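You operate a simulated robot arm through the tools that you are given. There is no shell and no other tool. Be economical: measure what you need, move in short steps, check, and stop when the job is done.

The job below is to be done with a simulated two-armed robot. You get a single attempt, and the scene is never put back.

TASK
Take the green memory card and put it on the top shelf of the drying rack. Put the numbered pot that says "3" from the top of the glazing bench on the left end of the clay table and the numbered pot marked "2" on top of the marked lump there. Take the lid off the wash tub and lay it down on the top of the glazing bench. Fetch the cone stand from the top of the glazing bench and set it on the top of the steel stand. The order is free. Set down upright: numbered pot, cone stand.

It is judged by the outcome, as a careful person would: the job done as asked, and still so three seconds after it is handed in. It fails if anything else is knocked over, pushed out of place, dropped, spilled or broken. Lids that push on must go on centred and level and be pressed home; caps that screw on are set level and turned clockwise until they are tight.

THE ROBOT
Two 6-joint arms with two-finger parallel grippers on one trunk, on a base that drives. Base frame: it is fixed to the floor where the robot stands at the start and does not move with it; the origin is under the middle of the robot, x ahead of it, y to its left, z up. Units: m, degrees, N and s.
The left shoulder is at the start at [0.06, 0.187, 1.147], the right one opposite. Places, roughly: cone stand [-3.25, 2.25, 0.75]; green memory card [0.5, 0, 1]; left end of the clay table [-3, 4.3, 0.8]; marked lump [-3.5, 2.25, 1]; numbered pot [-3.25, 2.5, 1]; top of the steel stand [-1.4, 2.2, 0.8]; top shelf of the drying rack [-0.9, -1.9, 1.4]; wash tub [-3.25, 2.25, 1]. Payload 1.57 kg a hand.
The TCP of each hand is the grasp point between the finger pads, 0.03 m short of the fingertips. In the tool frame z runs along the fingers and y along their closing line. The gripper opens to 0.11 m. The fingers are 0.024 m wide and 0.012 m thick; the gripper's body (0.048 by 0.112 m) begins 0.078 m behind the TCP.
Orientation is told as [roll, pitch, yaw] about the base's x, y, z axes, in that order, counted from this pose: with the fingers straight down and closing along the base's y, the tool's x points along the base's -x, its y along +y and its z along -z.

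THE INTERFACE
- The arms move only by the tool jog_arm. It takes "left_targets", "right_targets" or both (then of equal length, played together; a hand with none holds still); each is text: rows parted by semicolons, each of 7 numbers parted by spaces: the shift along the tool's x, y, z in m, then the turn, a rotation vector about the tool's x, y, z in rad, then the opening, from 0 (shut) to 1 (fully open). In form: x y z wx wy wz claw; .... A call has 1 to 8 rows; each row shifts and turns the commanded pose from where the row before left it, along the tool's axes as they then stand. A row lasts 0.2 s, in which the tool goes at most 0.05 m and 8.6 degrees; a call with a longer step from one row to the next is refused whole, and so is a gripper value outside its range. Where a pose cannot be reached the arm comes as near as it can. A force on the tool above 40 N (or 10 N above the force at the start of the call, whichever is more), or a blocked arm, ends the call early, and 0.2 s more pass. Each finger travels about 0.153 m/s and halts on what it meets, pressing with about 36 N; the grip force reading is that of the motor and also rises with nothing between the fingers. The clock runs only during rows and for 0.2 s after the last one: add rows that do not move to give the fingers time. It gives the time, the measured TCP pose, the force on the tool (base axes), the opening and the grip force at its end, in the units of the frame above (readings bear some noise), with the torque about the TCP (base axes, N m) and any sound that the robot's microphone picked up.
- Cameras (640 x 400 px; columns grow to the right, rows downward): "scene" is now at [0.0121, -0.022, 1.683]; the picture's right is [-0.28, -0.96, 0.00], its down [-0.77, 0.23, -0.60] and it looks along [0.57, -0.17, -0.80] (base axes); focal length 259 px, centre (320, 200). "left" rides on the left gripper at [0.07, -0.016, -0.141] in its tool frame; the picture's right is [0.23, 0.97, 0.00], its down [-0.86, 0.20, -0.48] and it looks along [-0.47, 0.11, 0.88] (tool axes); focal length 222 px, centre (320, 200). "right" rides on the right gripper at [0.07, 0.016, -0.141] in its tool frame; the picture's right is [-0.23, 0.97, 0.00], its down [-0.86, -0.20, -0.48] and it looks along [-0.47, -0.11, 0.88] (tool axes); focal length 222 px, centre (320, 200). There is no depth. A picture from a camera that has moved, and an enlarged one, comes with that camera's place and axes in the base frame and with its lens.
- snapshot(camera): a new picture of that camera. The clock stands still meanwhile.
- raise_lower(by): slides the trunk up (or, below 0, down) by that many m; the arms and the scene camera ride with it, the base frame stays. It gives what a move gives, with no picture.
- roll_base(legs): drives the robot by 1 to 6 legs, each [ahead, left, turn to the left] in m, m and degrees, along the robot's own axes; the way and the turn of a leg run together, so that a leg with both is an arc; at most 1.5 m and 180 degrees a leg. The arms and the cameras ride along, it lands a little off, and it stops where it bumps. It gives what a move gives.
- pan_tilt(pan, tilt): turns the head with the scene camera to pan (to the left, within 86 degrees either way) and tilt (down, from -29 to 69), counted from straight ahead of the robot. It gives what a move gives.
- zoom(camera, box): a new picture of the part [left, top, right, bottom] of that camera's present view, enlarged. The clock stands still meanwhile.
- finish_job(): hands the job in; it is judged then, once.

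Work in short steps. Places have to be worked out from the pictures, the camera data and where the tool is seen: move nearer, look again, correct. Check each grasp and each placing, and mend what went wrong. You have 165 turns and 122 pictures in all, those below and enlarged ones among them. Open the grippers and draw the arms clear of the work before you hand the job in, unless the task says otherwise; then end with one line.

The tools are called after "Call:" as a command line: name --argument value ..., lists and objects as JSON in quotes. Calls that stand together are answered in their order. jog_arm: Moves the arms, as the interface text tells. Its arguments: {"type":"object","properties":{"left_targets":{"type":"string"},"right_targets":{"type":"string"}},"required":[]} The other tools are called the same way: raise_lower (by) slides the trunk up or down; roll_base (legs) drives the base; pan_tilt (pan, tilt) turns the head that bears the scene camera; snapshot (camera) takes a picture; zoom (camera, box) takes an enlarged picture of a part of a camera's view; finish_job () hands the job in.

At the start:

```text
t: 0.0
left_eef_pos: [0.329, 0.0997, 1.1433]
left_tcp_rot: [0.1, -0.1, 0.0]
left_contact_force: [-0.4, -0.2, -0.5]
left_ft_torque: [-0.03, -0.02, 0.01]
left_gripper_width: 0.1101
left_finger_force: 0.1
right_eef_pos: [0.3775, -0.27, 1.1497]
right_tcp_rot: [0.0, 0.1, 0.0]
right_contact_force: [-0.1, 0.6, -0.1]
right_ft_torque: [-0.01, 0.01, 0.01]
right_gripper_width: 0.11
right_finger_force: 0.0
trunk travel left (down, up): [-0.775, 0.215]
robot x, y, heading: [-0.0006, -0.0005, 0.2]
head pan, tilt: [-16.3, 53.4]
```

scene: 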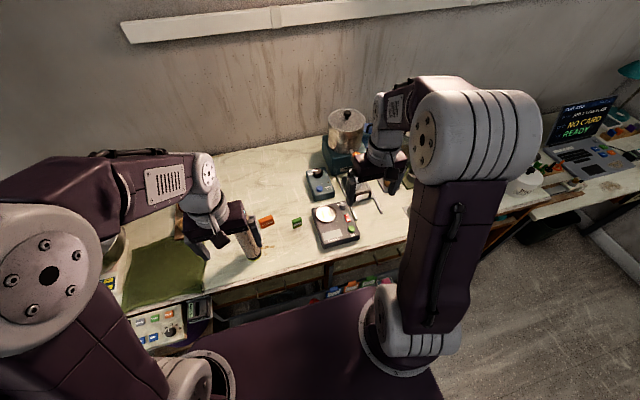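
right: 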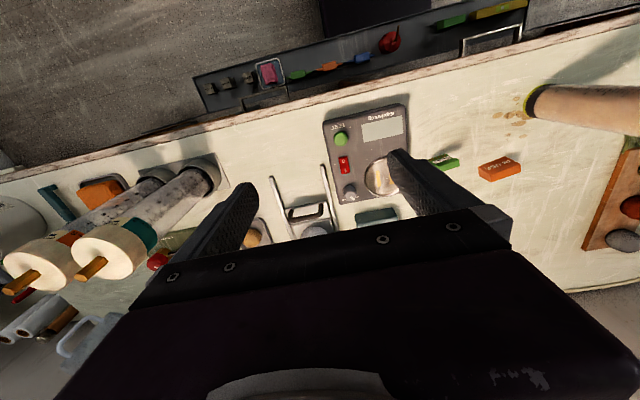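
left: 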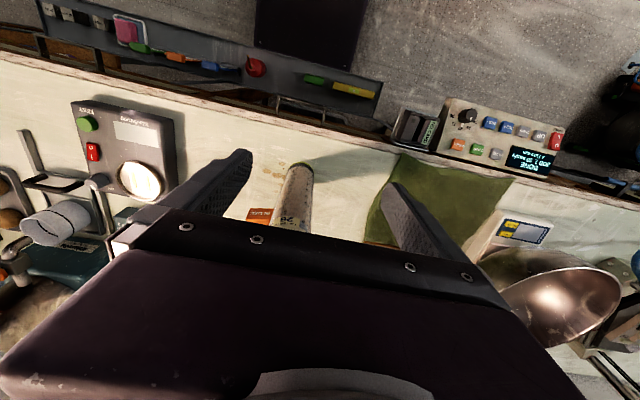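

The green card seems to lie near [0.52, -0.08, 0.865] on the bench. I zoom in to check its shape and direction.

Call:
zoom --camera "scene" --box '[230, 160, 390, 260]'

Call:
zoom --camera "right" --box '[380, 120, 540, 220]'

```text
4.00 times, centred on (310, 210) of scene
camera zoom: at [0.0121, -0.022, 1.683], right [-0.28, -0.96, 0.0], down [-0.77, 0.23, -0.6], along [0.57, -0.17, -0.8], focal length 1037 px, centre (360, 160)
```

zoom: 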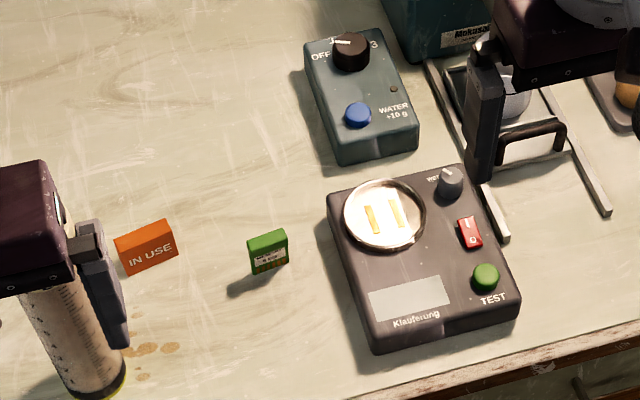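

```text
4.00 times, centred on (460, 170) of right
camera zoom: at [0.3073, -0.253, 1.2911], right [0.23, 0.97, 0.0], down [0.86, -0.2, 0.48], along [0.47, -0.11, -0.88], focal length 888 px, centre (-240, 320)
```

zoom: 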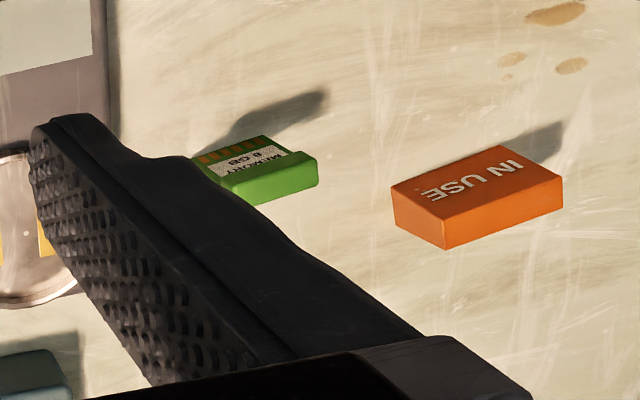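

The two views disagree a little on height, so I move the right hand closer above the card, draw the left hand clear, and look again.

Call:
jog_arm --right_targets "-0.018 0.032 0.0 0 0 0 0.6; -0.018 0.032 0.0 0 0 0 0.6; -0.018 0.032 0.01 0 0 0 0.6; -0.018 0.032 0.02 0 0 0 0.6; -0.018 0.032 0.03 0 0 0 0.6; -0.018 0.032 0.03 0 0 0 0.6" --left_targets "0.01 0.02 -0.02 0 0 0 1; 0.01 0.02 -0.02 0 0 0 1; 0.01 0.02 -0.02 0 0 0 1; 0 0.02 -0.02 0 0 0 1; 0 0.02 -0.02 0 0 0 1; 0 0 0 0 0 0 1"

Call:
snapshot --camera "right"

Call:
zoom --camera "scene" --box '[230, 160, 390, 260]'

```text
t: 1.4
left_eef_pos: [0.2995, 0.2013, 1.2443]
left_tcp_rot: [0.0, 0.1, -0.1]
left_contact_force: [0.2, 0.0, 0.8]
left_ft_torque: [-0.01, 0.05, -0.01]
left_gripper_width: 0.11
left_finger_force: 0.1
right_eef_pos: [0.4876, -0.0784, 1.0579]
right_tcp_rot: [0.1, 0.0, 0.0]
right_contact_force: [-0.7, 0.1, -0.6]
right_ft_torque: [0.0, 0.02, 0.04]
right_gripper_width: 0.0659
right_finger_force: 0.1
trunk travel left (down, up): [-0.775, 0.215]
robot x, y, heading: [-0.0022, -0.0009, 0.0]
head pan, tilt: [-16.3, 53.4]
```

```text
116 pictures are left
camera right: at [0.4173, -0.0612, 1.1994], right [0.23, 0.97, 0.0], down [0.86, -0.2, 0.48], along [0.47, -0.11, -0.88], focal length 222 px, centre (320, 200)
```

right: 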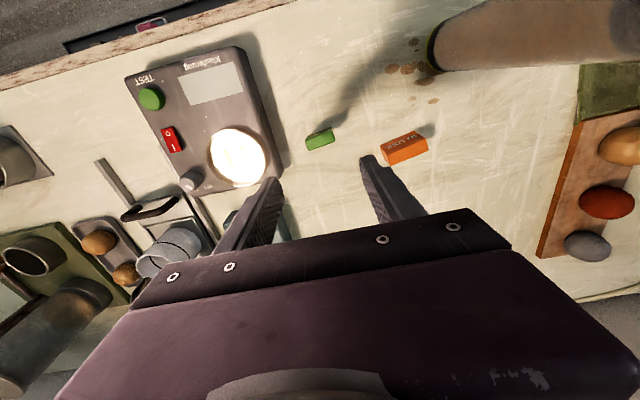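

```text
4.00 times, centred on (310, 210) of scene
camera zoom: at [0.0139, -0.021, 1.683], right [-0.28, -0.96, 0.0], down [-0.77, 0.23, -0.6], along [0.57, -0.17, -0.8], focal length 1037 px, centre (360, 160)
```

zoom: 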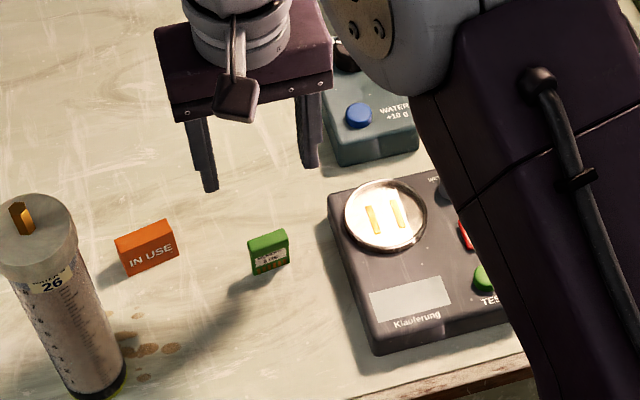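

The card is just below the fingers, centred near x≈0.50, y≈-0.077, with almost no yaw. I go down to z≈0.95 and look again.

Call:
jog_arm --right_targets "-0.005 0 0.036 0 0 0 0.6; -0.005 0 0.036 0 0 0 0.6; 0 0 0.036 0 0 0 0.6; 0 0 0 0 0 0 0.6"

Call:
zoom --camera "scene" --box '[230, 160, 390, 260]'

Call:
zoom --camera "right" --box '[220, 60, 420, 220]'

```text
t: 2.4
left_eef_pos: [0.2984, 0.2003, 1.2451]
left_tcp_rot: [0.0, -0.1, 0.0]
left_contact_force: [0.5, 0.2, -0.2]
left_ft_torque: [-0.03, 0.0, 0.01]
left_gripper_width: 0.1099
left_finger_force: 0.1
right_eef_pos: [0.4974, -0.0792, 0.9508]
right_tcp_rot: [0.0, 0.0, -0.1]
right_contact_force: [-0.5, -0.3, -0.2]
right_ft_torque: [-0.02, 0.0, -0.01]
right_gripper_width: 0.0662
right_finger_force: 0.2
trunk travel left (down, up): [-0.775, 0.215]
robot x, y, heading: [0.0027, 0.0021, -0.2]
head pan, tilt: [-16.3, 53.4]
```

```text
4.00 times, centred on (310, 210) of scene
camera zoom: at [0.0117, -0.0218, 1.683], right [-0.28, -0.96, 0.0], down [-0.77, 0.23, -0.6], along [0.57, -0.17, -0.8], focal length 1037 px, centre (360, 160)
```

zoom: 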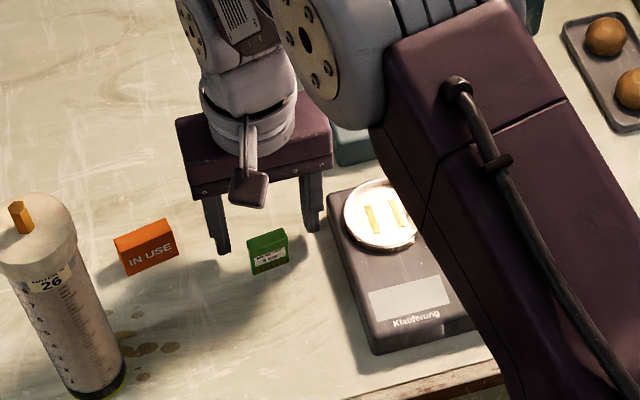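

```text
2.50 times, centred on (320, 140) of right
camera zoom: at [0.4269, -0.0623, 1.0916], right [0.23, 0.97, 0.0], down [0.86, -0.2, 0.48], along [0.47, -0.11, -0.88], focal length 555 px, centre (320, 350)
```

zoom: 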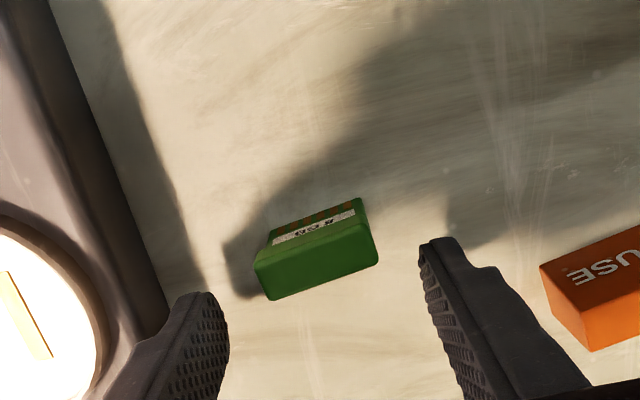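

The card stands on edge (about 34 mm wide along y, 14 mm thick, top near z≈0.90), right between the fingers. I go down, shift 4 mm ahead and close.

Call:
jog_arm --right_targets "-0.004 0 0.025 0 0 0 0.6; 0 0 0.024 0 0 0 0.6; 0 0 0 0 0 0 0.3; 0 0 0 0 0 0 0; 0 0 0 0 0 0 0; 0 0 0 0 0 0 0"

Call:
zoom --camera "scene" --box '[230, 160, 390, 260]'

```text
t: 2.9
left_eef_pos: [0.297, 0.2003, 1.2439]
left_tcp_rot: [0.0, -0.1, 0.0]
left_contact_force: [0.8, -0.6, 0.8]
left_ft_torque: [-0.01, 0.01, -0.01]
left_gripper_width: 0.1098
left_finger_force: 0.0
right_eef_pos: [0.4984, -0.0789, 0.9297]
right_tcp_rot: [0.1, 0.1, 0.0]
right_contact_force: [-8.6, -0.2, 13.9]
right_ft_torque: [0.47, 0.08, 0.22]
right_gripper_width: 0.0657
right_finger_force: 0.0
trunk travel left (down, up): [-0.775, 0.215]
robot x, y, heading: [0.0006, -0.0006, 0.2]
head pan, tilt: [-16.3, 53.4]
stopped in row 2 (right hand): the force on the tool passed its limit (the readings are from after the stop); the commanded pose is now the measured one
```

```text
4.00 times, centred on (310, 210) of scene
camera zoom: at [0.0092, -0.0221, 1.683], right [-0.28, -0.96, 0.0], down [-0.77, 0.23, -0.6], along [0.57, -0.17, -0.8], focal length 1037 px, centre (360, 160)
```

zoom: 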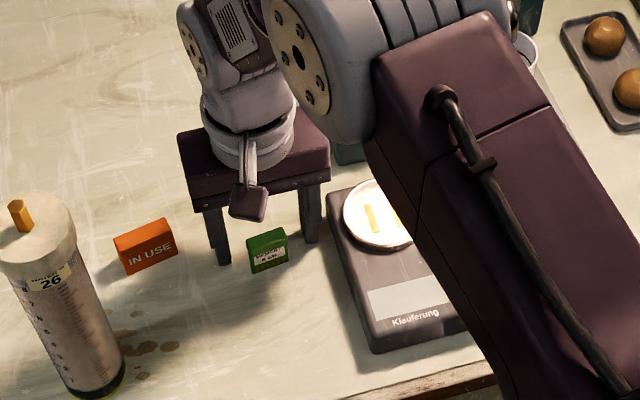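

The fingertips touch at z≈0.90, so the bench really is at about 0.90 and the card is nearer the robot, x≈0.482. I lift a little, shift back and check.

Call:
jog_arm --right_targets "0 0 -0.006 0 0 0 0.6; 0.016 0 0 0 0 0 0.6; 0 0 0 0 0 0 0.6"

Call:
zoom --camera "scene" --box '[270, 195, 334, 235]'

Call:
zoom --camera "right" --box '[220, 60, 420, 220]'

```text
t: 3.7
left_eef_pos: [0.2993, 0.1997, 1.245]
left_tcp_rot: [-0.1, 0.0, 0.0]
left_contact_force: [-0.2, -0.2, -0.5]
left_ft_torque: [0.04, 0.01, 0.02]
left_gripper_width: 0.1102
left_finger_force: 0.2
right_eef_pos: [0.4844, -0.0778, 0.9352]
right_tcp_rot: [-0.1, 0.1, 0.0]
right_contact_force: [0.5, 0.4, -0.1]
right_ft_torque: [0.03, -0.02, -0.02]
right_gripper_width: 0.066
right_finger_force: 0.0
trunk travel left (down, up): [-0.775, 0.215]
robot x, y, heading: [-0.0017, 0.0024, 0.0]
head pan, tilt: [-16.3, 53.4]
```

```text
10.00 times, centred on (302, 215) of scene
camera zoom: at [0.0128, -0.0219, 1.683], right [-0.28, -0.96, 0.0], down [-0.77, 0.23, -0.6], along [0.57, -0.17, -0.8], focal length 2592 px, centre (500, 50)
```

zoom: 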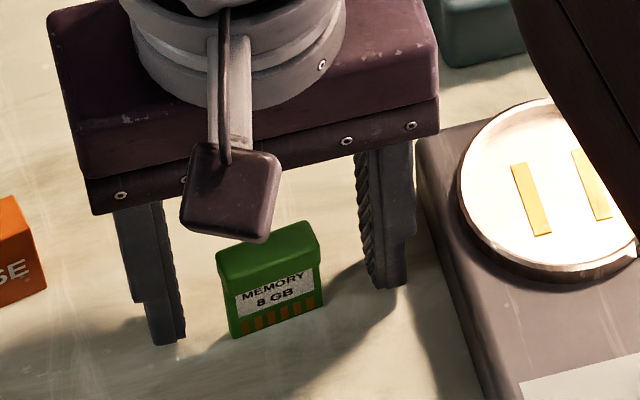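

```text
2.50 times, centred on (320, 140) of right
camera zoom: at [0.4145, -0.0607, 1.0759], right [0.23, 0.97, 0.0], down [0.86, -0.2, 0.48], along [0.46, -0.11, -0.88], focal length 555 px, centre (320, 350)
```

zoom: 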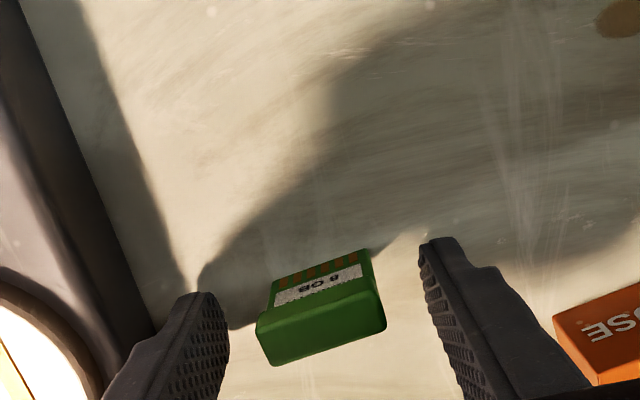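

The card stands centred between the fingers, with its face near their front edge. I shift back 5 mm, lower 4 mm and close.

Call:
jog_arm --right_targets "0.005 0 0.003 0 0 0 0.6; 0 0 0 0 0 0 0.45; 0 0 0 0 0 0 0.2; 0 0 0 0 0 0 0.0; 0 0 0 0 0 0 0"

Call:
zoom --camera "scene" --box '[270, 195, 334, 235]'

```text
t: 4.9
left_eef_pos: [0.2993, 0.2005, 1.2436]
left_tcp_rot: [0.0, 0.0, 0.0]
left_contact_force: [0.2, 0.0, -0.2]
left_ft_torque: [0.0, 0.0, 0.0]
left_gripper_width: 0.1099
left_finger_force: 0.1
right_eef_pos: [0.48, -0.0787, 0.9327]
right_tcp_rot: [0.0, 0.0, 0.0]
right_contact_force: [-0.4, -0.7, 2.0]
right_ft_torque: [-0.02, 0.0, 0.0]
right_gripper_width: 0.0332
right_finger_force: 35.6
trunk travel left (down, up): [-0.775, 0.215]
robot x, y, heading: [-0.0031, -0.0019, 0.0]
head pan, tilt: [-16.3, 53.4]
```

```text
10.00 times, centred on (302, 215) of scene
camera zoom: at [0.0118, -0.0218, 1.683], right [-0.28, -0.96, 0.0], down [-0.77, 0.23, -0.6], along [0.57, -0.17, -0.8], focal length 2592 px, centre (500, 50)
```

zoom: 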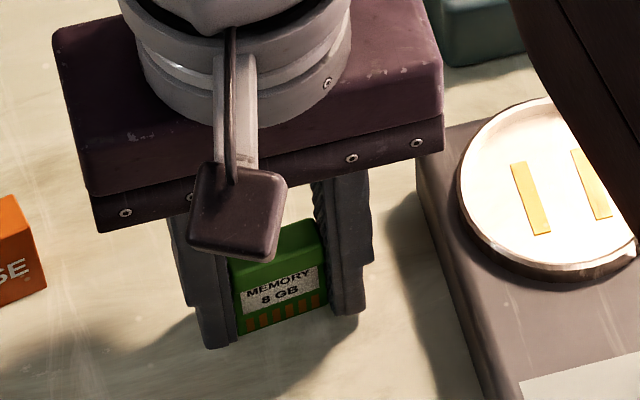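

The card is held (33 mm). I lift it straight up and pull the arms in, then look toward the rack.

Call:
jog_arm --right_targets "0 0 -0.03 0 0 0 0; 0 0 -0.045 0 0 0 0; 0 0 -0.045 0 0 0 0; 0.01 -0.02 -0.045 0 0 0 0; 0.02 -0.03 -0.03 0 0 0 0; 0.03 -0.035 0 0 0 0 0; 0.03 -0.035 0 0 0 0 0; 0.03 -0.035 0 0 0 0 0"

Call:
pan_tilt --pan -86 --tilt 20

Call:
snapshot --camera "scene"

```text
refused: row 4 steps farther than a row can; nothing moved
```

```text
t: 6.3
left_eef_pos: [0.2989, 0.2006, 1.2437]
left_tcp_rot: [0.0, 0.1, 0.0]
left_contact_force: [0.5, -0.2, 0.5]
left_ft_torque: [0.01, 0.0, -0.04]
left_gripper_width: 0.1098
left_finger_force: 0.0
right_eef_pos: [0.4789, -0.0784, 0.9326]
right_tcp_rot: [0.0, 0.1, 0.0]
right_contact_force: [0.0, -0.2, 2.6]
right_ft_torque: [-0.01, 0.0, 0.04]
right_gripper_width: 0.033
right_finger_force: 35.9
trunk travel left (down, up): [-0.775, 0.215]
robot x, y, heading: [0.0008, -0.0007, 0.1]
head pan, tilt: [-85.9, 20.0]
```

```text
108 pictures are left
camera scene: at [-0.0523, -0.094, 1.733], right [-1.0, -0.07, 0.0], down [-0.02, 0.34, -0.94], along [0.07, -0.94, -0.34], focal length 259 px, centre (320, 200)
```

scene: 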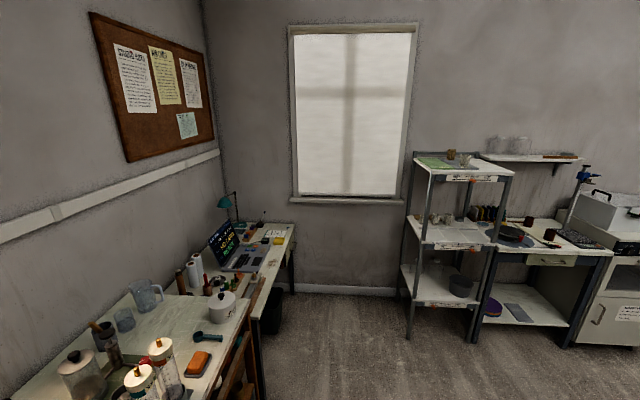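

The rack is seen with its front toward +y. I lift the card with smaller steps.

Call:
jog_arm --right_targets "0 0 -0.03 0 0 0 0; 0 0 -0.045 0 0 0 0; 0 0 -0.045 0 0 0 0; 0.01 -0.015 -0.045 0 0 0 0; 0.02 -0.03 -0.03 0 0 0 0; 0.03 -0.035 0 0 0 0 0; 0.03 -0.035 0 0 0 0 0; 0.03 -0.035 0 0 0 0 0"

Call:
zoom --camera "scene" --box '[380, 110, 620, 260]'

```text
t: 8.1
left_eef_pos: [0.2965, 0.1997, 1.2439]
left_tcp_rot: [0.1, 0.0, 0.1]
left_contact_force: [0.1, 0.7, 0.6]
left_ft_torque: [0.01, -0.03, 0.0]
left_gripper_width: 0.1099
left_finger_force: 0.0
right_eef_pos: [0.3591, -0.23, 1.1278]
right_tcp_rot: [0.0, 0.0, 0.0]
right_contact_force: [-0.2, -0.6, -0.4]
right_ft_torque: [0.03, -0.02, -0.01]
right_gripper_width: 0.033
right_finger_force: 35.4
trunk travel left (down, up): [-0.775, 0.215]
robot x, y, heading: [-0.0022, 0.001, 0.1]
head pan, tilt: [-85.9, 20.0]
```

```text
2.67 times, centred on (500, 185) of scene
camera zoom: at [-0.054, -0.0955, 1.7329], right [-1.0, -0.07, 0.0], down [-0.02, 0.34, -0.94], along [0.07, -0.94, -0.34], focal length 691 px, centre (-160, 240)
```

zoom: 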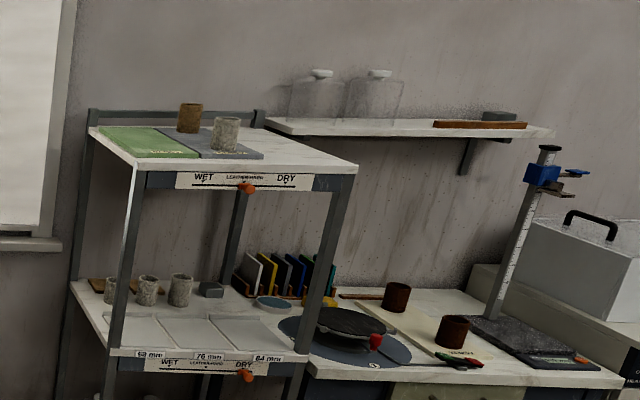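

The right part of the top shelf ("DRY") is bare. I back away from the bench, turn right to face the rack, and drive part of the way.

Call:
roll_base --legs '[[-0.87, 0, 0], [0, 0, -90], [0.85, 0, 0]]'

Call:
raise_lower --by 0.21

Call:
pan_tilt --pan 0 --tilt 35

Call:
snapshot --camera "scene"

```text
t: 11.7
left_eef_pos: [-0.3945, 0.2052, 1.2506]
left_tcp_rot: [0.0, -1.3, -0.1]
left_contact_force: [-0.8, 0.3, -0.8]
left_ft_torque: [-0.05, 0.03, -0.03]
left_gripper_width: 0.1098
left_finger_force: 0.1
right_eef_pos: [-0.3304, -0.2239, 1.1334]
right_tcp_rot: [0.0, -1.1, 0.0]
right_contact_force: [0.4, -0.1, -0.1]
right_ft_torque: [-0.01, 0.01, 0.0]
right_gripper_width: 0.0331
right_finger_force: 35.9
trunk travel left (down, up): [-0.775, 0.215]
robot x, y, heading: [-0.6698, 0.0037, -0.3]
head pan, tilt: [-85.9, 20.0]
stopped in leg 1: the robot was blocked; the commanded pose is now the measured one
```

```text
t: 13.9
left_eef_pos: [-0.3849, 0.2051, 1.4576]
left_tcp_rot: [0.0, -0.7, -0.1]
left_contact_force: [0.1, -0.6, -0.2]
left_ft_torque: [0.01, -0.01, 0.0]
left_gripper_width: 0.11
left_finger_force: 0.1
right_eef_pos: [-0.3224, -0.2239, 1.3418]
right_tcp_rot: [0.0, -0.5, 0.0]
right_contact_force: [-0.1, 0.1, -0.9]
right_ft_torque: [-0.01, 0.01, 0.0]
right_gripper_width: 0.033
right_finger_force: 35.7
trunk travel left (down, up): [-0.985, 0.005]
robot x, y, heading: [-0.6728, 0.0016, -0.3]
head pan, tilt: [-85.9, 20.0]
```

```text
t: 15.5
left_eef_pos: [-0.3842, 0.2038, 1.458]
left_tcp_rot: [0.0, -0.7, -0.1]
left_contact_force: [-0.1, 0.8, -0.2]
left_ft_torque: [-0.02, 0.01, 0.0]
left_gripper_width: 0.1099
left_finger_force: 0.0
right_eef_pos: [-0.322, -0.225, 1.3409]
right_tcp_rot: [0.0, -0.6, -0.1]
right_contact_force: [-0.1, -0.1, 1.0]
right_ft_torque: [0.03, 0.01, 0.03]
right_gripper_width: 0.0328
right_finger_force: 35.8
trunk travel left (down, up): [-0.985, 0.005]
robot x, y, heading: [-0.6718, 0.0056, -0.2]
head pan, tilt: [0.0, 35.0]
```

```text
106 pictures are left
camera scene: at [-0.6393, 0.0028, 1.9192], right [0.0, -1.0, 0.0], down [-0.57, 0.0, -0.82], along [0.82, 0.0, -0.57], focal length 259 px, centre (320, 200)
```

scene: 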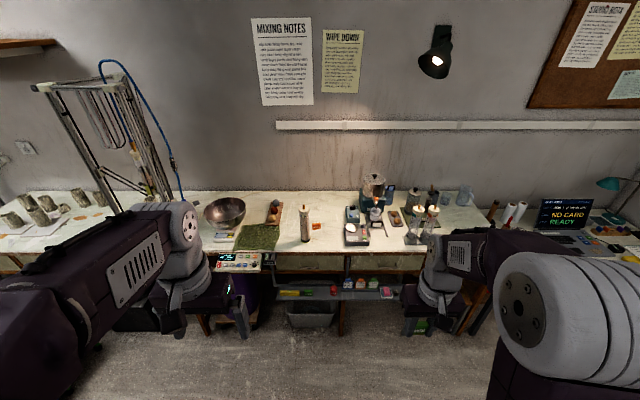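

Something blocked the base from behind. I move ahead a little, turn right and look.

Call:
roll_base --legs '[[0.1, 0, 0], [0, 0, -90]]'

Call:
pan_tilt --pan -60 --tilt 40

Call:
snapshot --camera "scene"

Call:
pan_tilt --pan 0 --tilt 35

Call:
snapshot --camera "scene"

```text
t: 20.5
left_eef_pos: [-0.3757, -0.2818, 1.4574]
left_tcp_rot: [0.0, -0.6, -90.5]
left_contact_force: [0.5, -0.4, 0.2]
left_ft_torque: [-0.01, -0.03, -0.03]
left_gripper_width: 0.1101
left_finger_force: 0.0
right_eef_pos: [-0.8052, -0.3404, 1.3425]
right_tcp_rot: [-0.2, -0.6, -90.4]
right_contact_force: [0.9, -0.4, 0.1]
right_ft_torque: [-0.01, -0.01, -0.01]
right_gripper_width: 0.0325
right_finger_force: 35.5
trunk travel left (down, up): [-0.985, 0.005]
robot x, y, heading: [-0.575, 0.0039, -90.6]
head pan, tilt: [0.0, 35.0]
```

```text
t: 21.8
left_eef_pos: [-0.3752, -0.2819, 1.459]
left_tcp_rot: [-0.1, -0.7, -90.6]
left_contact_force: [-0.6, -1.0, 0.0]
left_ft_torque: [-0.01, 0.0, 0.04]
left_gripper_width: 0.1103
left_finger_force: 0.0
right_eef_pos: [-0.8067, -0.3404, 1.3428]
right_tcp_rot: [-0.1, -0.6, -90.6]
right_contact_force: [0.4, -1.1, 0.0]
right_ft_torque: [-0.01, 0.0, 0.0]
right_gripper_width: 0.0328
right_finger_force: 35.3
trunk travel left (down, up): [-0.985, 0.005]
robot x, y, heading: [-0.5726, 0.006, -90.8]
head pan, tilt: [-60.0, 40.0]
```

```text
105 pictures are left
camera scene: at [-0.6455, 0.0211, 1.9117], right [-0.49, 0.87, 0.0], down [0.56, 0.32, -0.77], along [-0.67, -0.38, -0.64], focal length 259 px, centre (320, 200)
```

scene: 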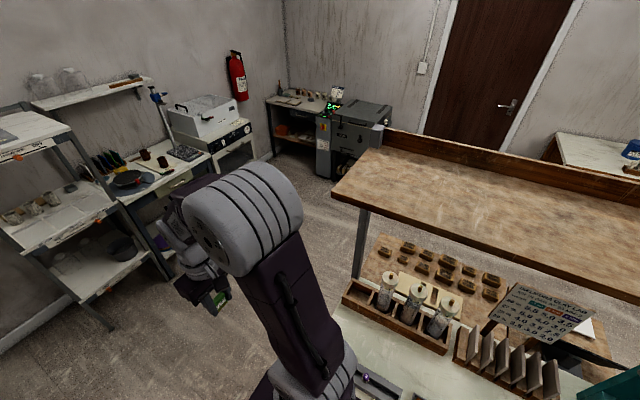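

```text
t: 23.1
left_eef_pos: [-0.3758, -0.2824, 1.4574]
left_tcp_rot: [0.1, -0.7, -90.6]
left_contact_force: [-0.4, 0.2, -0.1]
left_ft_torque: [0.01, 0.01, 0.02]
left_gripper_width: 0.11
left_finger_force: 0.0
right_eef_pos: [-0.8052, -0.3408, 1.3415]
right_tcp_rot: [0.0, -0.6, -90.5]
right_contact_force: [0.4, 1.0, 0.6]
right_ft_torque: [0.0, -0.04, -0.01]
right_gripper_width: 0.0328
right_finger_force: 36.1
trunk travel left (down, up): [-0.985, 0.005]
robot x, y, heading: [-0.5724, 0.0041, -90.6]
head pan, tilt: [0.0, 35.0]
```

```text
104 pictures are left
camera scene: at [-0.5727, -0.025, 1.9192], right [-1.0, 0.01, 0.0], down [0.01, 0.57, -0.82], along [-0.01, -0.82, -0.57], focal length 259 px, centre (320, 200)
```

scene: 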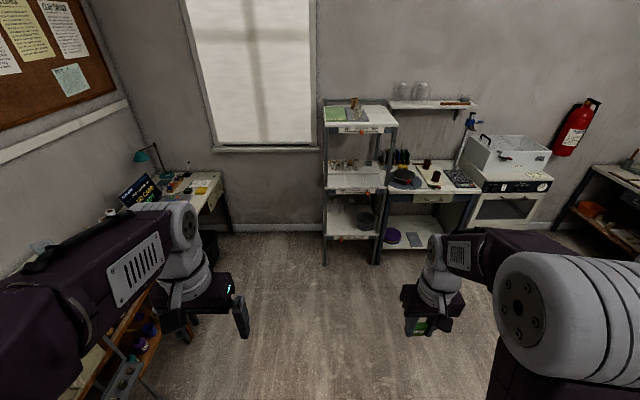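

Only the central bench was bumped, and nothing on it looks shifted. The shelf top is at z≈1.365 with its right-front corner near [-1.09, -1.675]; I aim for [-1.02, -1.78], drive closer and raise the hand.

Call:
roll_base --legs '[[1.1, 0, 0], [0, -0.2, 0.6]]'

Call:
jog_arm --right_targets "0 0 -0.045 0 0 0 0; 0 0 -0.045 0 0 0 0; 0 0 -0.03 0 0 0 0; 0 0 0 0 0 0 0"

Call:
pan_tilt --pan -20 --tilt 45

Call:
snapshot --camera "scene"

```text
t: 29.9
left_eef_pos: [-0.571, -1.3671, 1.4563]
left_tcp_rot: [-0.1, -0.8, -89.4]
left_contact_force: [-0.6, -0.2, 0.3]
left_ft_torque: [-0.03, 0.05, -0.01]
left_gripper_width: 0.1102
left_finger_force: 0.0
right_eef_pos: [-0.998, -1.4354, 1.3432]
right_tcp_rot: [-0.4, -0.7, -89.3]
right_contact_force: [-0.1, -0.4, 0.1]
right_ft_torque: [0.03, 0.04, -0.02]
right_gripper_width: 0.0326
right_finger_force: 36.2
trunk travel left (down, up): [-0.985, 0.005]
robot x, y, heading: [-0.7767, -1.0862, -89.6]
head pan, tilt: [0.0, 35.0]
```

```text
t: 30.9
left_eef_pos: [-0.5774, -1.3681, 1.4578]
left_tcp_rot: [0.1, -0.7, -89.5]
left_contact_force: [0.2, -1.9, -0.2]
left_ft_torque: [0.04, 0.02, 0.02]
left_gripper_width: 0.1099
left_finger_force: 0.0
right_eef_pos: [-1.0043, -1.4342, 1.4628]
right_tcp_rot: [0.1, -0.6, -89.2]
right_contact_force: [-0.2, 0.4, -0.7]
right_ft_torque: [0.01, 0.0, -0.02]
right_gripper_width: 0.0329
right_finger_force: 36.1
trunk travel left (down, up): [-0.985, 0.005]
robot x, y, heading: [-0.7794, -1.0872, -89.8]
head pan, tilt: [0.0, 35.0]
```

```text
t: 31.7
left_eef_pos: [-0.5761, -1.3683, 1.4587]
left_tcp_rot: [0.0, -0.7, -89.3]
left_contact_force: [-0.5, -0.2, -0.6]
left_ft_torque: [-0.03, -0.01, -0.03]
left_gripper_width: 0.1101
left_finger_force: 0.2
right_eef_pos: [-1.0037, -1.4331, 1.4631]
right_tcp_rot: [0.0, -0.6, -89.3]
right_contact_force: [1.3, -0.2, 0.2]
right_ft_torque: [-0.01, 0.01, 0.01]
right_gripper_width: 0.0326
right_finger_force: 36.1
trunk travel left (down, up): [-0.985, 0.005]
robot x, y, heading: [-0.7814, -1.0865, -89.5]
head pan, tilt: [-20.0, 45.0]
```

```text
103 pictures are left
camera scene: at [-0.8058, -1.1032, 1.9044], right [-0.94, 0.33, 0.0], down [0.23, 0.67, -0.71], along [-0.23, -0.67, -0.71], focal length 259 px, centre (320, 200)
```

scene: 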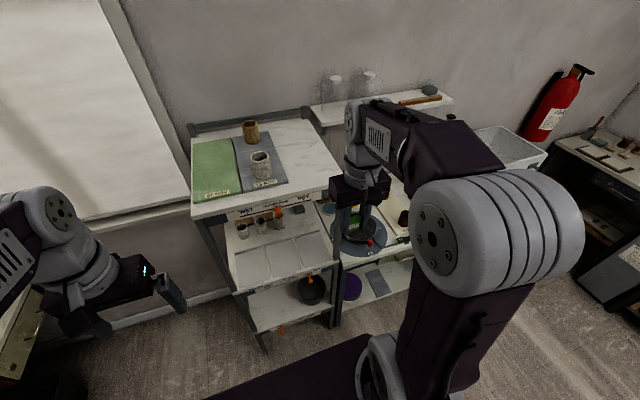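

The hand at x≈-1.004 lines up with the bare strip (-0.93…-1.09). I drive ahead 0.25 m and extend the hand over the shelf.

Call:
roll_base --legs '[[0.25, 0, 0]]'

Call:
jog_arm --right_targets "-0.04 0 0 0 0 0 0; -0.04 0 0 0 0 0 0; -0.04 0 0 0 0 0 0; 0 0 0 0 0 0 0"

Call:
snapshot --camera "scene"

Call:
snapshot --camera "right"

```text
t: 33.5
left_eef_pos: [-0.5736, -1.6116, 1.4597]
left_tcp_rot: [0.0, -1.0, -89.5]
left_contact_force: [0.0, 0.8, 0.3]
left_ft_torque: [-0.06, 0.01, -0.01]
left_gripper_width: 0.1101
left_finger_force: 0.0
right_eef_pos: [-1.001, -1.6744, 1.4655]
right_tcp_rot: [-0.1, -0.9, -89.4]
right_contact_force: [0.7, 0.3, -1.4]
right_ft_torque: [-0.04, 0.04, 0.01]
right_gripper_width: 0.0327
right_finger_force: 35.9
trunk travel left (down, up): [-0.985, 0.005]
robot x, y, heading: [-0.7737, -1.3349, -89.7]
head pan, tilt: [-20.0, 45.0]
```

```text
t: 34.5
left_eef_pos: [-0.5729, -1.6172, 1.4571]
left_tcp_rot: [0.0, -0.7, -89.5]
left_contact_force: [0.3, 0.6, 0.0]
left_ft_torque: [0.02, 0.0, -0.02]
left_gripper_width: 0.1102
left_finger_force: 0.0
right_eef_pos: [-0.9997, -1.8027, 1.4641]
right_tcp_rot: [0.0, -0.6, -89.5]
right_contact_force: [0.6, 0.6, 0.5]
right_ft_torque: [0.02, -0.02, 0.01]
right_gripper_width: 0.0327
right_finger_force: 36.1
trunk travel left (down, up): [-0.985, 0.005]
robot x, y, heading: [-0.7742, -1.3323, -89.5]
head pan, tilt: [-20.0, 45.0]
```

```text
102 pictures are left
camera scene: at [-0.8028, -1.3534, 1.9044], right [-0.94, 0.33, 0.0], down [0.24, 0.67, -0.71], along [-0.24, -0.67, -0.71], focal length 259 px, centre (320, 200)
```

scene: 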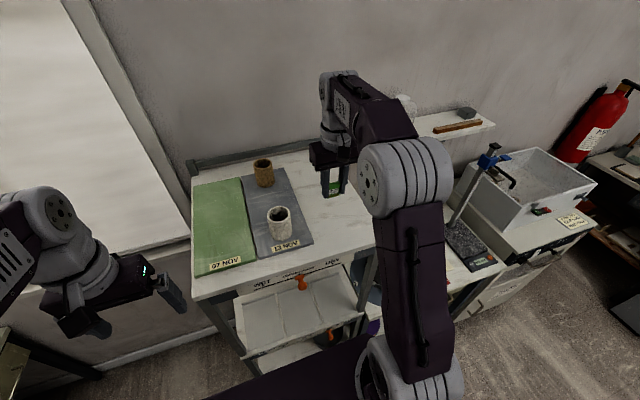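

```text
101 pictures are left
camera right: at [-0.9853, -1.7298, 1.6045], right [0.98, -0.22, 0.0], down [-0.19, -0.85, 0.49], along [-0.1, -0.48, -0.87], focal length 222 px, centre (320, 200)
```

right: 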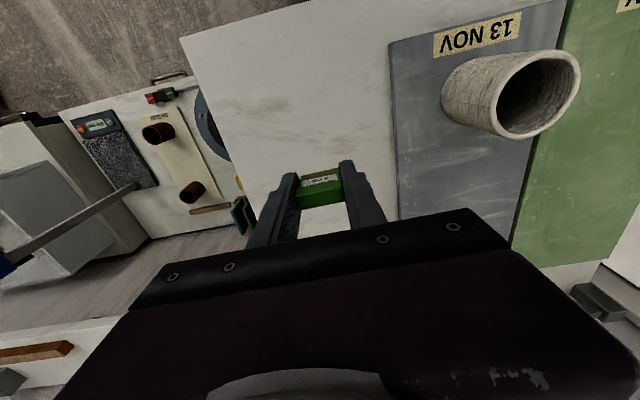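

Going straight down will put the card about midway between the shelf edge and the pad. I descend 55 mm.

Call:
jog_arm --right_targets "0 0 0.03 0 0 0 0; 0 0 0.02 0 0 0 0; 0 0 0.005 0 0 0 0; 0 0 0 0 0 0 0"

Call:
zoom --camera "scene" --box '[290, 130, 386, 220]'

```text
t: 35.5
left_eef_pos: [-0.5729, -1.6154, 1.4578]
left_tcp_rot: [-0.1, -0.7, -89.5]
left_contact_force: [-0.5, 0.3, -0.1]
left_ft_torque: [0.0, -0.04, -0.03]
left_gripper_width: 0.1099
left_finger_force: 0.1
right_eef_pos: [-0.9998, -1.8007, 1.4106]
right_tcp_rot: [0.0, -0.7, -89.4]
right_contact_force: [-0.4, -0.4, 0.3]
right_ft_torque: [-0.01, -0.02, -0.01]
right_gripper_width: 0.0328
right_finger_force: 36.2
trunk travel left (down, up): [-0.985, 0.005]
robot x, y, heading: [-0.7769, -1.3389, -89.3]
head pan, tilt: [-20.0, 45.0]
```

```text
4.44 times, centred on (338, 175) of scene
camera zoom: at [-0.8027, -1.3513, 1.9044], right [-0.94, 0.33, 0.0], down [0.24, 0.67, -0.71], along [-0.24, -0.67, -0.71], focal length 1152 px, centre (240, 311)
```

zoom: 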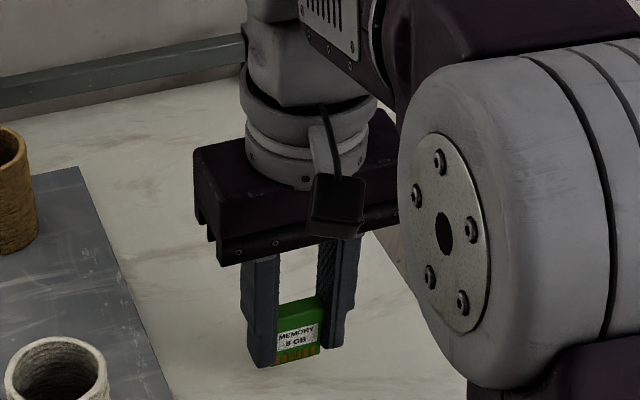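

I go down in small steps until I feel contact.

Call:
jog_arm --right_targets "0 0 0.004 0 0 0 0; 0 0 0.003 0 0 0 0; 0 0 0.003 0 0 0 0; 0 0 0 0 0 0 0"

```text
t: 36.5
left_eef_pos: [-0.573, -1.616, 1.4574]
left_tcp_rot: [0.0, -0.7, -89.5]
left_contact_force: [-0.3, 0.1, 0.1]
left_ft_torque: [0.0, 0.01, 0.02]
left_gripper_width: 0.11
left_finger_force: 0.0
right_eef_pos: [-0.9989, -1.8016, 1.3992]
right_tcp_rot: [0.0, -0.6, -89.4]
right_contact_force: [-0.5, 0.1, 0.1]
right_ft_torque: [-0.01, 0.01, 0.0]
right_gripper_width: 0.0328
right_finger_force: 35.7
trunk travel left (down, up): [-0.985, 0.005]
robot x, y, heading: [-0.7711, -1.3323, -89.6]
head pan, tilt: [-20.0, 45.0]
```

No contact yet; continuing gently.

Call:
jog_arm --right_targets "0 0 0.002 0 0 0 0; 0 0 0.002 0 0 0 0; 0 0 0.002 0 0 0 0; 0 0 0 0 0 0 0"

Call:
zoom --camera "scene" --box '[318, 160, 382, 220]'

```text
t: 37.5
left_eef_pos: [-0.5717, -1.6135, 1.4585]
left_tcp_rot: [0.0, -0.9, -89.5]
left_contact_force: [0.2, -0.5, -0.5]
left_ft_torque: [0.03, 0.04, -0.02]
left_gripper_width: 0.1098
left_finger_force: 0.1
right_eef_pos: [-0.9987, -1.8003, 1.3952]
right_tcp_rot: [-0.1, -0.9, -89.4]
right_contact_force: [-3.0, -4.6, 30.8]
right_ft_torque: [-0.25, 0.05, -0.02]
right_gripper_width: 0.0328
right_finger_force: 36.4
trunk travel left (down, up): [-0.985, 0.005]
robot x, y, heading: [-0.7799, -1.3335, -89.5]
head pan, tilt: [-20.0, 45.0]
```

```text
6.67 times, centred on (350, 190) of scene
camera zoom: at [-0.8019, -1.3491, 1.9047], right [-0.94, 0.33, 0.0], down [0.24, 0.67, -0.71], along [-0.24, -0.67, -0.71], focal length 1728 px, centre (120, 267)
```

zoom: 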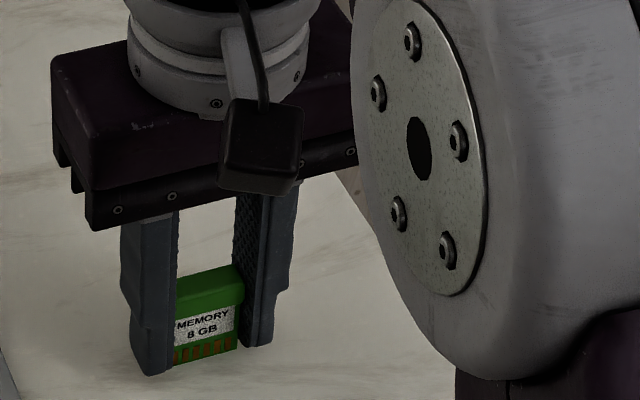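

Contact with about 30 N. I ease up by 2 mm, open partly, and withdraw upward.

Call:
jog_arm --right_targets "0 0 -0.002 0 0 0 0; 0 0 0 0 0 0 0.15; 0 0 0 0 0 0 0.33; 0 0 0 0 0 0 0.5; 0 0 0 0 0 0 0.5; 0 0 -0.02 0 0 0 0.5; 0 0 -0.045 0 0 0 0.5; 0 0 -0.035 0 0 0 0.5"

Call:
zoom --camera "scene" --box '[290, 130, 386, 220]'

```text
t: 39.4
left_eef_pos: [-0.573, -1.617, 1.4575]
left_tcp_rot: [0.1, -0.6, -89.6]
left_contact_force: [0.5, 0.4, 1.1]
left_ft_torque: [0.02, -0.01, 0.01]
left_gripper_width: 0.1099
left_finger_force: 0.0
right_eef_pos: [-0.9987, -1.8002, 1.4975]
right_tcp_rot: [-0.1, -0.6, -89.4]
right_contact_force: [0.6, 0.0, 0.4]
right_ft_torque: [-0.01, 0.0, 0.0]
right_gripper_width: 0.0551
right_finger_force: 0.1
trunk travel left (down, up): [-0.985, 0.005]
robot x, y, heading: [-0.7767, -1.3321, -89.3]
head pan, tilt: [-20.0, 45.0]
```

```text
4.44 times, centred on (338, 175) of scene
camera zoom: at [-0.8025, -1.3516, 1.9044], right [-0.94, 0.33, 0.0], down [0.24, 0.67, -0.71], along [-0.24, -0.67, -0.71], focal length 1152 px, centre (240, 311)
```

zoom: 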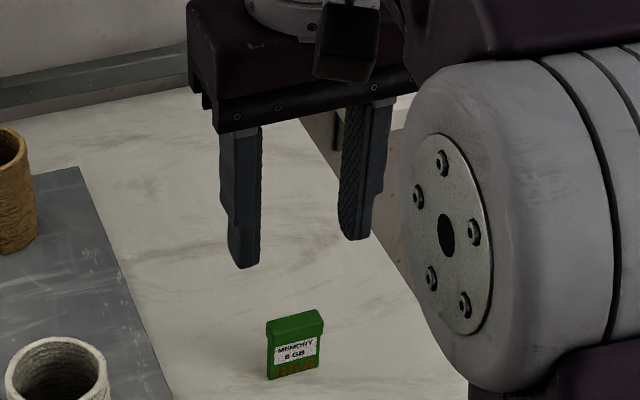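

The card stands on the shelf. I back away, pull the right arm in, turn to face -x, and look around.

Call:
roll_base --legs '[[-0.3, 0, 0]]'

Call:
jog_arm --right_targets "0.045 0 0 0 0 0 0.5; 0.045 0 0 0 0 0 0.5; 0.045 0 0 0 0 0 0.7; 0.04 0 0 0 0 0 1"

Call:
roll_base --legs '[[0, 0, -90]]'

Call:
pan_tilt --pan 0 --tilt 20

Call:
snapshot --camera "scene"

Call:
pan_tilt --pan -60 --tilt 25

Call:
snapshot --camera "scene"

```text
t: 41.4
left_eef_pos: [-0.5766, -1.3208, 1.4569]
left_tcp_rot: [0.0, -0.6, -89.7]
left_contact_force: [0.3, -0.6, -0.3]
left_ft_torque: [0.03, 0.03, 0.0]
left_gripper_width: 0.1102
left_finger_force: 0.0
right_eef_pos: [-1.0014, -1.5051, 1.496]
right_tcp_rot: [0.0, -0.5, -89.5]
right_contact_force: [-0.4, -0.1, 0.5]
right_ft_torque: [0.02, -0.02, 0.01]
right_gripper_width: 0.055
right_finger_force: 0.0
trunk travel left (down, up): [-0.985, 0.005]
robot x, y, heading: [-0.7778, -1.0331, -89.5]
head pan, tilt: [-20.0, 45.0]
```

```text
t: 42.4
left_eef_pos: [-0.5762, -1.3133, 1.4583]
left_tcp_rot: [0.1, -0.9, -89.5]
left_contact_force: [0.5, -0.2, -0.7]
left_ft_torque: [-0.03, 0.0, -0.02]
left_gripper_width: 0.1099
left_finger_force: 0.0
right_eef_pos: [-1.0039, -1.3213, 1.4932]
right_tcp_rot: [-0.2, -0.8, -89.5]
right_contact_force: [0.1, 0.7, -0.4]
right_ft_torque: [-0.06, -0.02, 0.01]
right_gripper_width: 0.11
right_finger_force: 0.1
trunk travel left (down, up): [-0.985, 0.005]
robot x, y, heading: [-0.7792, -1.0338, -89.5]
head pan, tilt: [-20.0, 45.0]
```

```text
t: 46.6
left_eef_pos: [-1.0615, -1.2377, 1.4574]
left_tcp_rot: [0.0, -0.7, -179.7]
left_contact_force: [0.4, 0.0, -0.3]
left_ft_torque: [-0.02, 0.0, 0.02]
left_gripper_width: 0.1101
left_finger_force: 0.1
right_eef_pos: [-1.0687, -0.8094, 1.4934]
right_tcp_rot: [-0.2, -0.6, -179.7]
right_contact_force: [0.1, 0.2, -0.5]
right_ft_torque: [0.03, -0.03, 0.02]
right_gripper_width: 0.1103
right_finger_force: 0.0
trunk travel left (down, up): [-0.985, 0.005]
robot x, y, heading: [-0.7801, -1.0327, -180.0]
head pan, tilt: [-20.0, 45.0]
```

```text
t: 47.5
left_eef_pos: [-1.0628, -1.236, 1.4581]
left_tcp_rot: [-0.1, -0.7, -179.6]
left_contact_force: [0.5, 0.9, 0.0]
left_ft_torque: [-0.03, 0.0, -0.01]
left_gripper_width: 0.1098
left_finger_force: 0.0
right_eef_pos: [-1.0677, -0.8098, 1.4939]
right_tcp_rot: [0.0, -0.6, -179.6]
right_contact_force: [-0.3, -0.4, 0.9]
right_ft_torque: [-0.02, 0.04, 0.0]
right_gripper_width: 0.1101
right_finger_force: 0.0
trunk travel left (down, up): [-0.985, 0.005]
robot x, y, heading: [-0.7832, -1.0331, -179.9]
head pan, tilt: [0.0, 20.0]
```

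```text
97 pictures are left
camera scene: at [-0.8108, -1.0356, 1.943], right [-0.01, 1.0, 0.0], down [0.34, 0.0, -0.94], along [-0.94, 0.0, -0.34], focal length 259 px, centre (320, 200)
```

scene: 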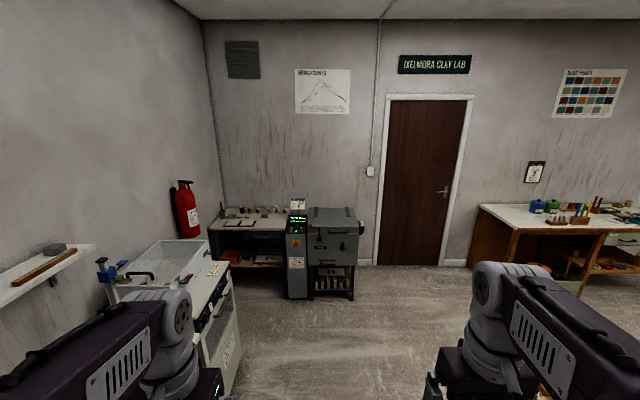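

```text
t: 48.8
left_eef_pos: [-1.0618, -1.2369, 1.4577]
left_tcp_rot: [0.0, -0.7, -179.8]
left_contact_force: [-0.3, -0.4, -0.2]
left_ft_torque: [-0.01, 0.01, 0.01]
left_gripper_width: 0.1099
left_finger_force: 0.1
right_eef_pos: [-1.0683, -0.8094, 1.4933]
right_tcp_rot: [0.0, -0.6, -179.5]
right_contact_force: [-0.5, 0.4, -0.1]
right_ft_torque: [-0.02, -0.02, -0.01]
right_gripper_width: 0.1101
right_finger_force: 0.1
trunk travel left (down, up): [-0.985, 0.005]
robot x, y, heading: [-0.7786, -1.0344, -179.5]
head pan, tilt: [-60.0, 25.0]
```

```text
96 pictures are left
camera scene: at [-0.7644, -0.9557, 1.935], right [0.86, 0.51, 0.0], down [0.21, -0.36, -0.91], along [-0.46, 0.78, -0.42], focal length 259 px, centre (320, 200)
```

scene: 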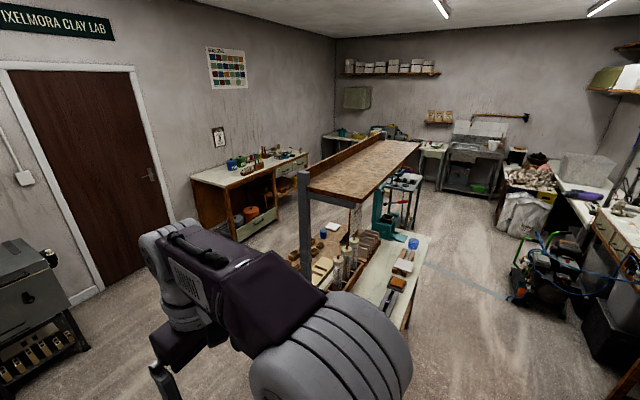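

I have an overview: a corridor runs between the central bench and the glazing bench on the -x wall. I lower the trunk, drive along -x, turn to +y and look.

Call:
raise_lower --by -0.15

Call:
roll_base --legs '[[1.5, 0, 0], [0, 0, -90]]'

Call:
pan_tilt --pan 0 --tilt 30

Call:
snapshot --camera "scene"

```text
t: 50.6
left_eef_pos: [-1.0615, -1.2353, 1.3072]
left_tcp_rot: [-0.1, -0.7, -179.6]
left_contact_force: [-0.1, 0.3, 0.6]
left_ft_torque: [0.0, 0.0, 0.02]
left_gripper_width: 0.1101
left_finger_force: 0.1
right_eef_pos: [-1.0691, -0.8093, 1.3442]
right_tcp_rot: [0.0, -0.6, -179.5]
right_contact_force: [0.1, -0.1, -0.2]
right_ft_torque: [-0.01, -0.03, -0.01]
right_gripper_width: 0.11
right_finger_force: 0.0
trunk travel left (down, up): [-0.835, 0.155]
robot x, y, heading: [-0.7768, -1.0365, -179.4]
head pan, tilt: [-60.0, 25.0]
```

```text
t: 61.7
left_eef_pos: [-2.4788, -0.7716, 1.3076]
left_tcp_rot: [0.1, -0.6, 92.0]
left_contact_force: [0.3, 0.0, -0.4]
left_ft_torque: [-0.01, 0.0, 0.04]
left_gripper_width: 0.1097
left_finger_force: 0.0
right_eef_pos: [-2.0515, -0.7525, 1.3435]
right_tcp_rot: [0.0, -0.6, 92.0]
right_contact_force: [-0.6, 0.4, -0.9]
right_ft_torque: [-0.01, -0.02, -0.01]
right_gripper_width: 0.1099
right_finger_force: 0.1
trunk travel left (down, up): [-0.835, 0.155]
robot x, y, heading: [-2.2693, -1.0489, 92.0]
head pan, tilt: [-60.0, 25.0]
```

```text
t: 63.0
left_eef_pos: [-2.4788, -0.7706, 1.3075]
left_tcp_rot: [0.1, -0.7, 91.9]
left_contact_force: [0.3, 0.9, -0.3]
left_ft_torque: [0.01, 0.0, -0.01]
left_gripper_width: 0.1099
left_finger_force: 0.0
right_eef_pos: [-2.0518, -0.7536, 1.3436]
right_tcp_rot: [0.0, -0.6, 92.0]
right_contact_force: [-0.3, 0.3, 0.7]
right_ft_torque: [0.0, -0.02, -0.03]
right_gripper_width: 0.1102
right_finger_force: 0.1
trunk travel left (down, up): [-0.835, 0.155]
robot x, y, heading: [-2.2712, -1.0468, 91.9]
head pan, tilt: [0.0, 30.0]
```

```text
95 pictures are left
camera scene: at [-2.2683, -1.0194, 1.777], right [1.0, 0.03, 0.0], down [0.02, -0.5, -0.87], along [-0.03, 0.87, -0.5], focal length 259 px, centre (320, 200)
```

scene: 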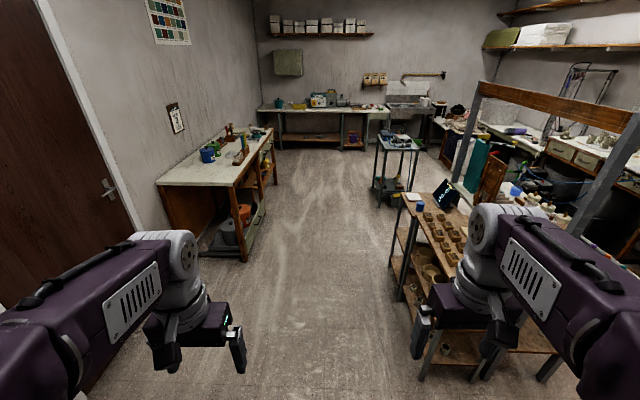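

The corridor is clear. I drive up to y≈1.6 and turn left to face the glazing bench.

Call:
roll_base --legs '[[1.3, 0, -1], [1.3, 0, 0], [0, 0, 89]]'

Call:
pan_tilt --pan 0 --tilt 35

Call:
snapshot --camera "scene"

```text
t: 79.3
left_eef_pos: [-2.6108, 1.3321, 1.3071]
left_tcp_rot: [0.0, -0.7, 179.0]
left_contact_force: [0.7, -0.1, -0.2]
left_ft_torque: [0.0, 0.01, -0.02]
left_gripper_width: 0.11
left_finger_force: 0.1
right_eef_pos: [-2.6096, 1.759, 1.3438]
right_tcp_rot: [0.0, -0.6, 179.1]
right_contact_force: [0.0, -0.1, 0.2]
right_ft_torque: [-0.02, 0.02, 0.0]
right_gripper_width: 0.1099
right_finger_force: 0.2
trunk travel left (down, up): [-0.835, 0.155]
robot x, y, heading: [-2.3252, 1.5312, 178.8]
head pan, tilt: [0.0, 30.0]
```

```text
t: 80.0
left_eef_pos: [-2.6123, 1.3308, 1.3076]
left_tcp_rot: [0.1, -0.7, 179.0]
left_contact_force: [0.5, 0.2, 0.0]
left_ft_torque: [-0.02, 0.0, -0.01]
left_gripper_width: 0.1104
left_finger_force: 0.0
right_eef_pos: [-2.6087, 1.7597, 1.3443]
right_tcp_rot: [0.1, -0.7, 179.0]
right_contact_force: [0.1, 0.6, -0.9]
right_ft_torque: [-0.02, -0.01, -0.02]
right_gripper_width: 0.1102
right_finger_force: 0.1
trunk travel left (down, up): [-0.835, 0.155]
robot x, y, heading: [-2.3203, 1.5283, 178.8]
head pan, tilt: [0.0, 35.0]
```

```text
94 pictures are left
camera scene: at [-2.3511, 1.527, 1.7692], right [0.02, 1.0, 0.0], down [0.57, -0.01, -0.82], along [-0.82, 0.01, -0.57], focal length 259 px, centre (320, 200)
```

scene: 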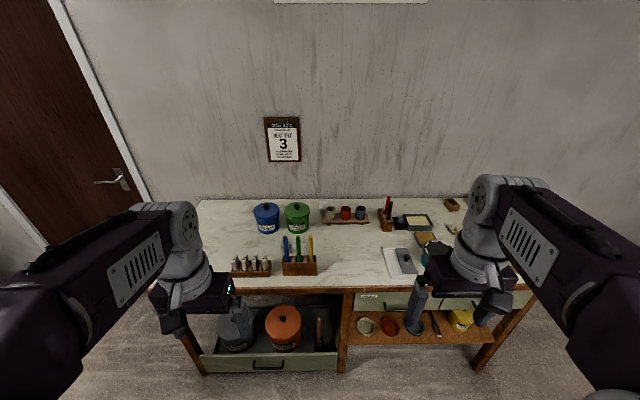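

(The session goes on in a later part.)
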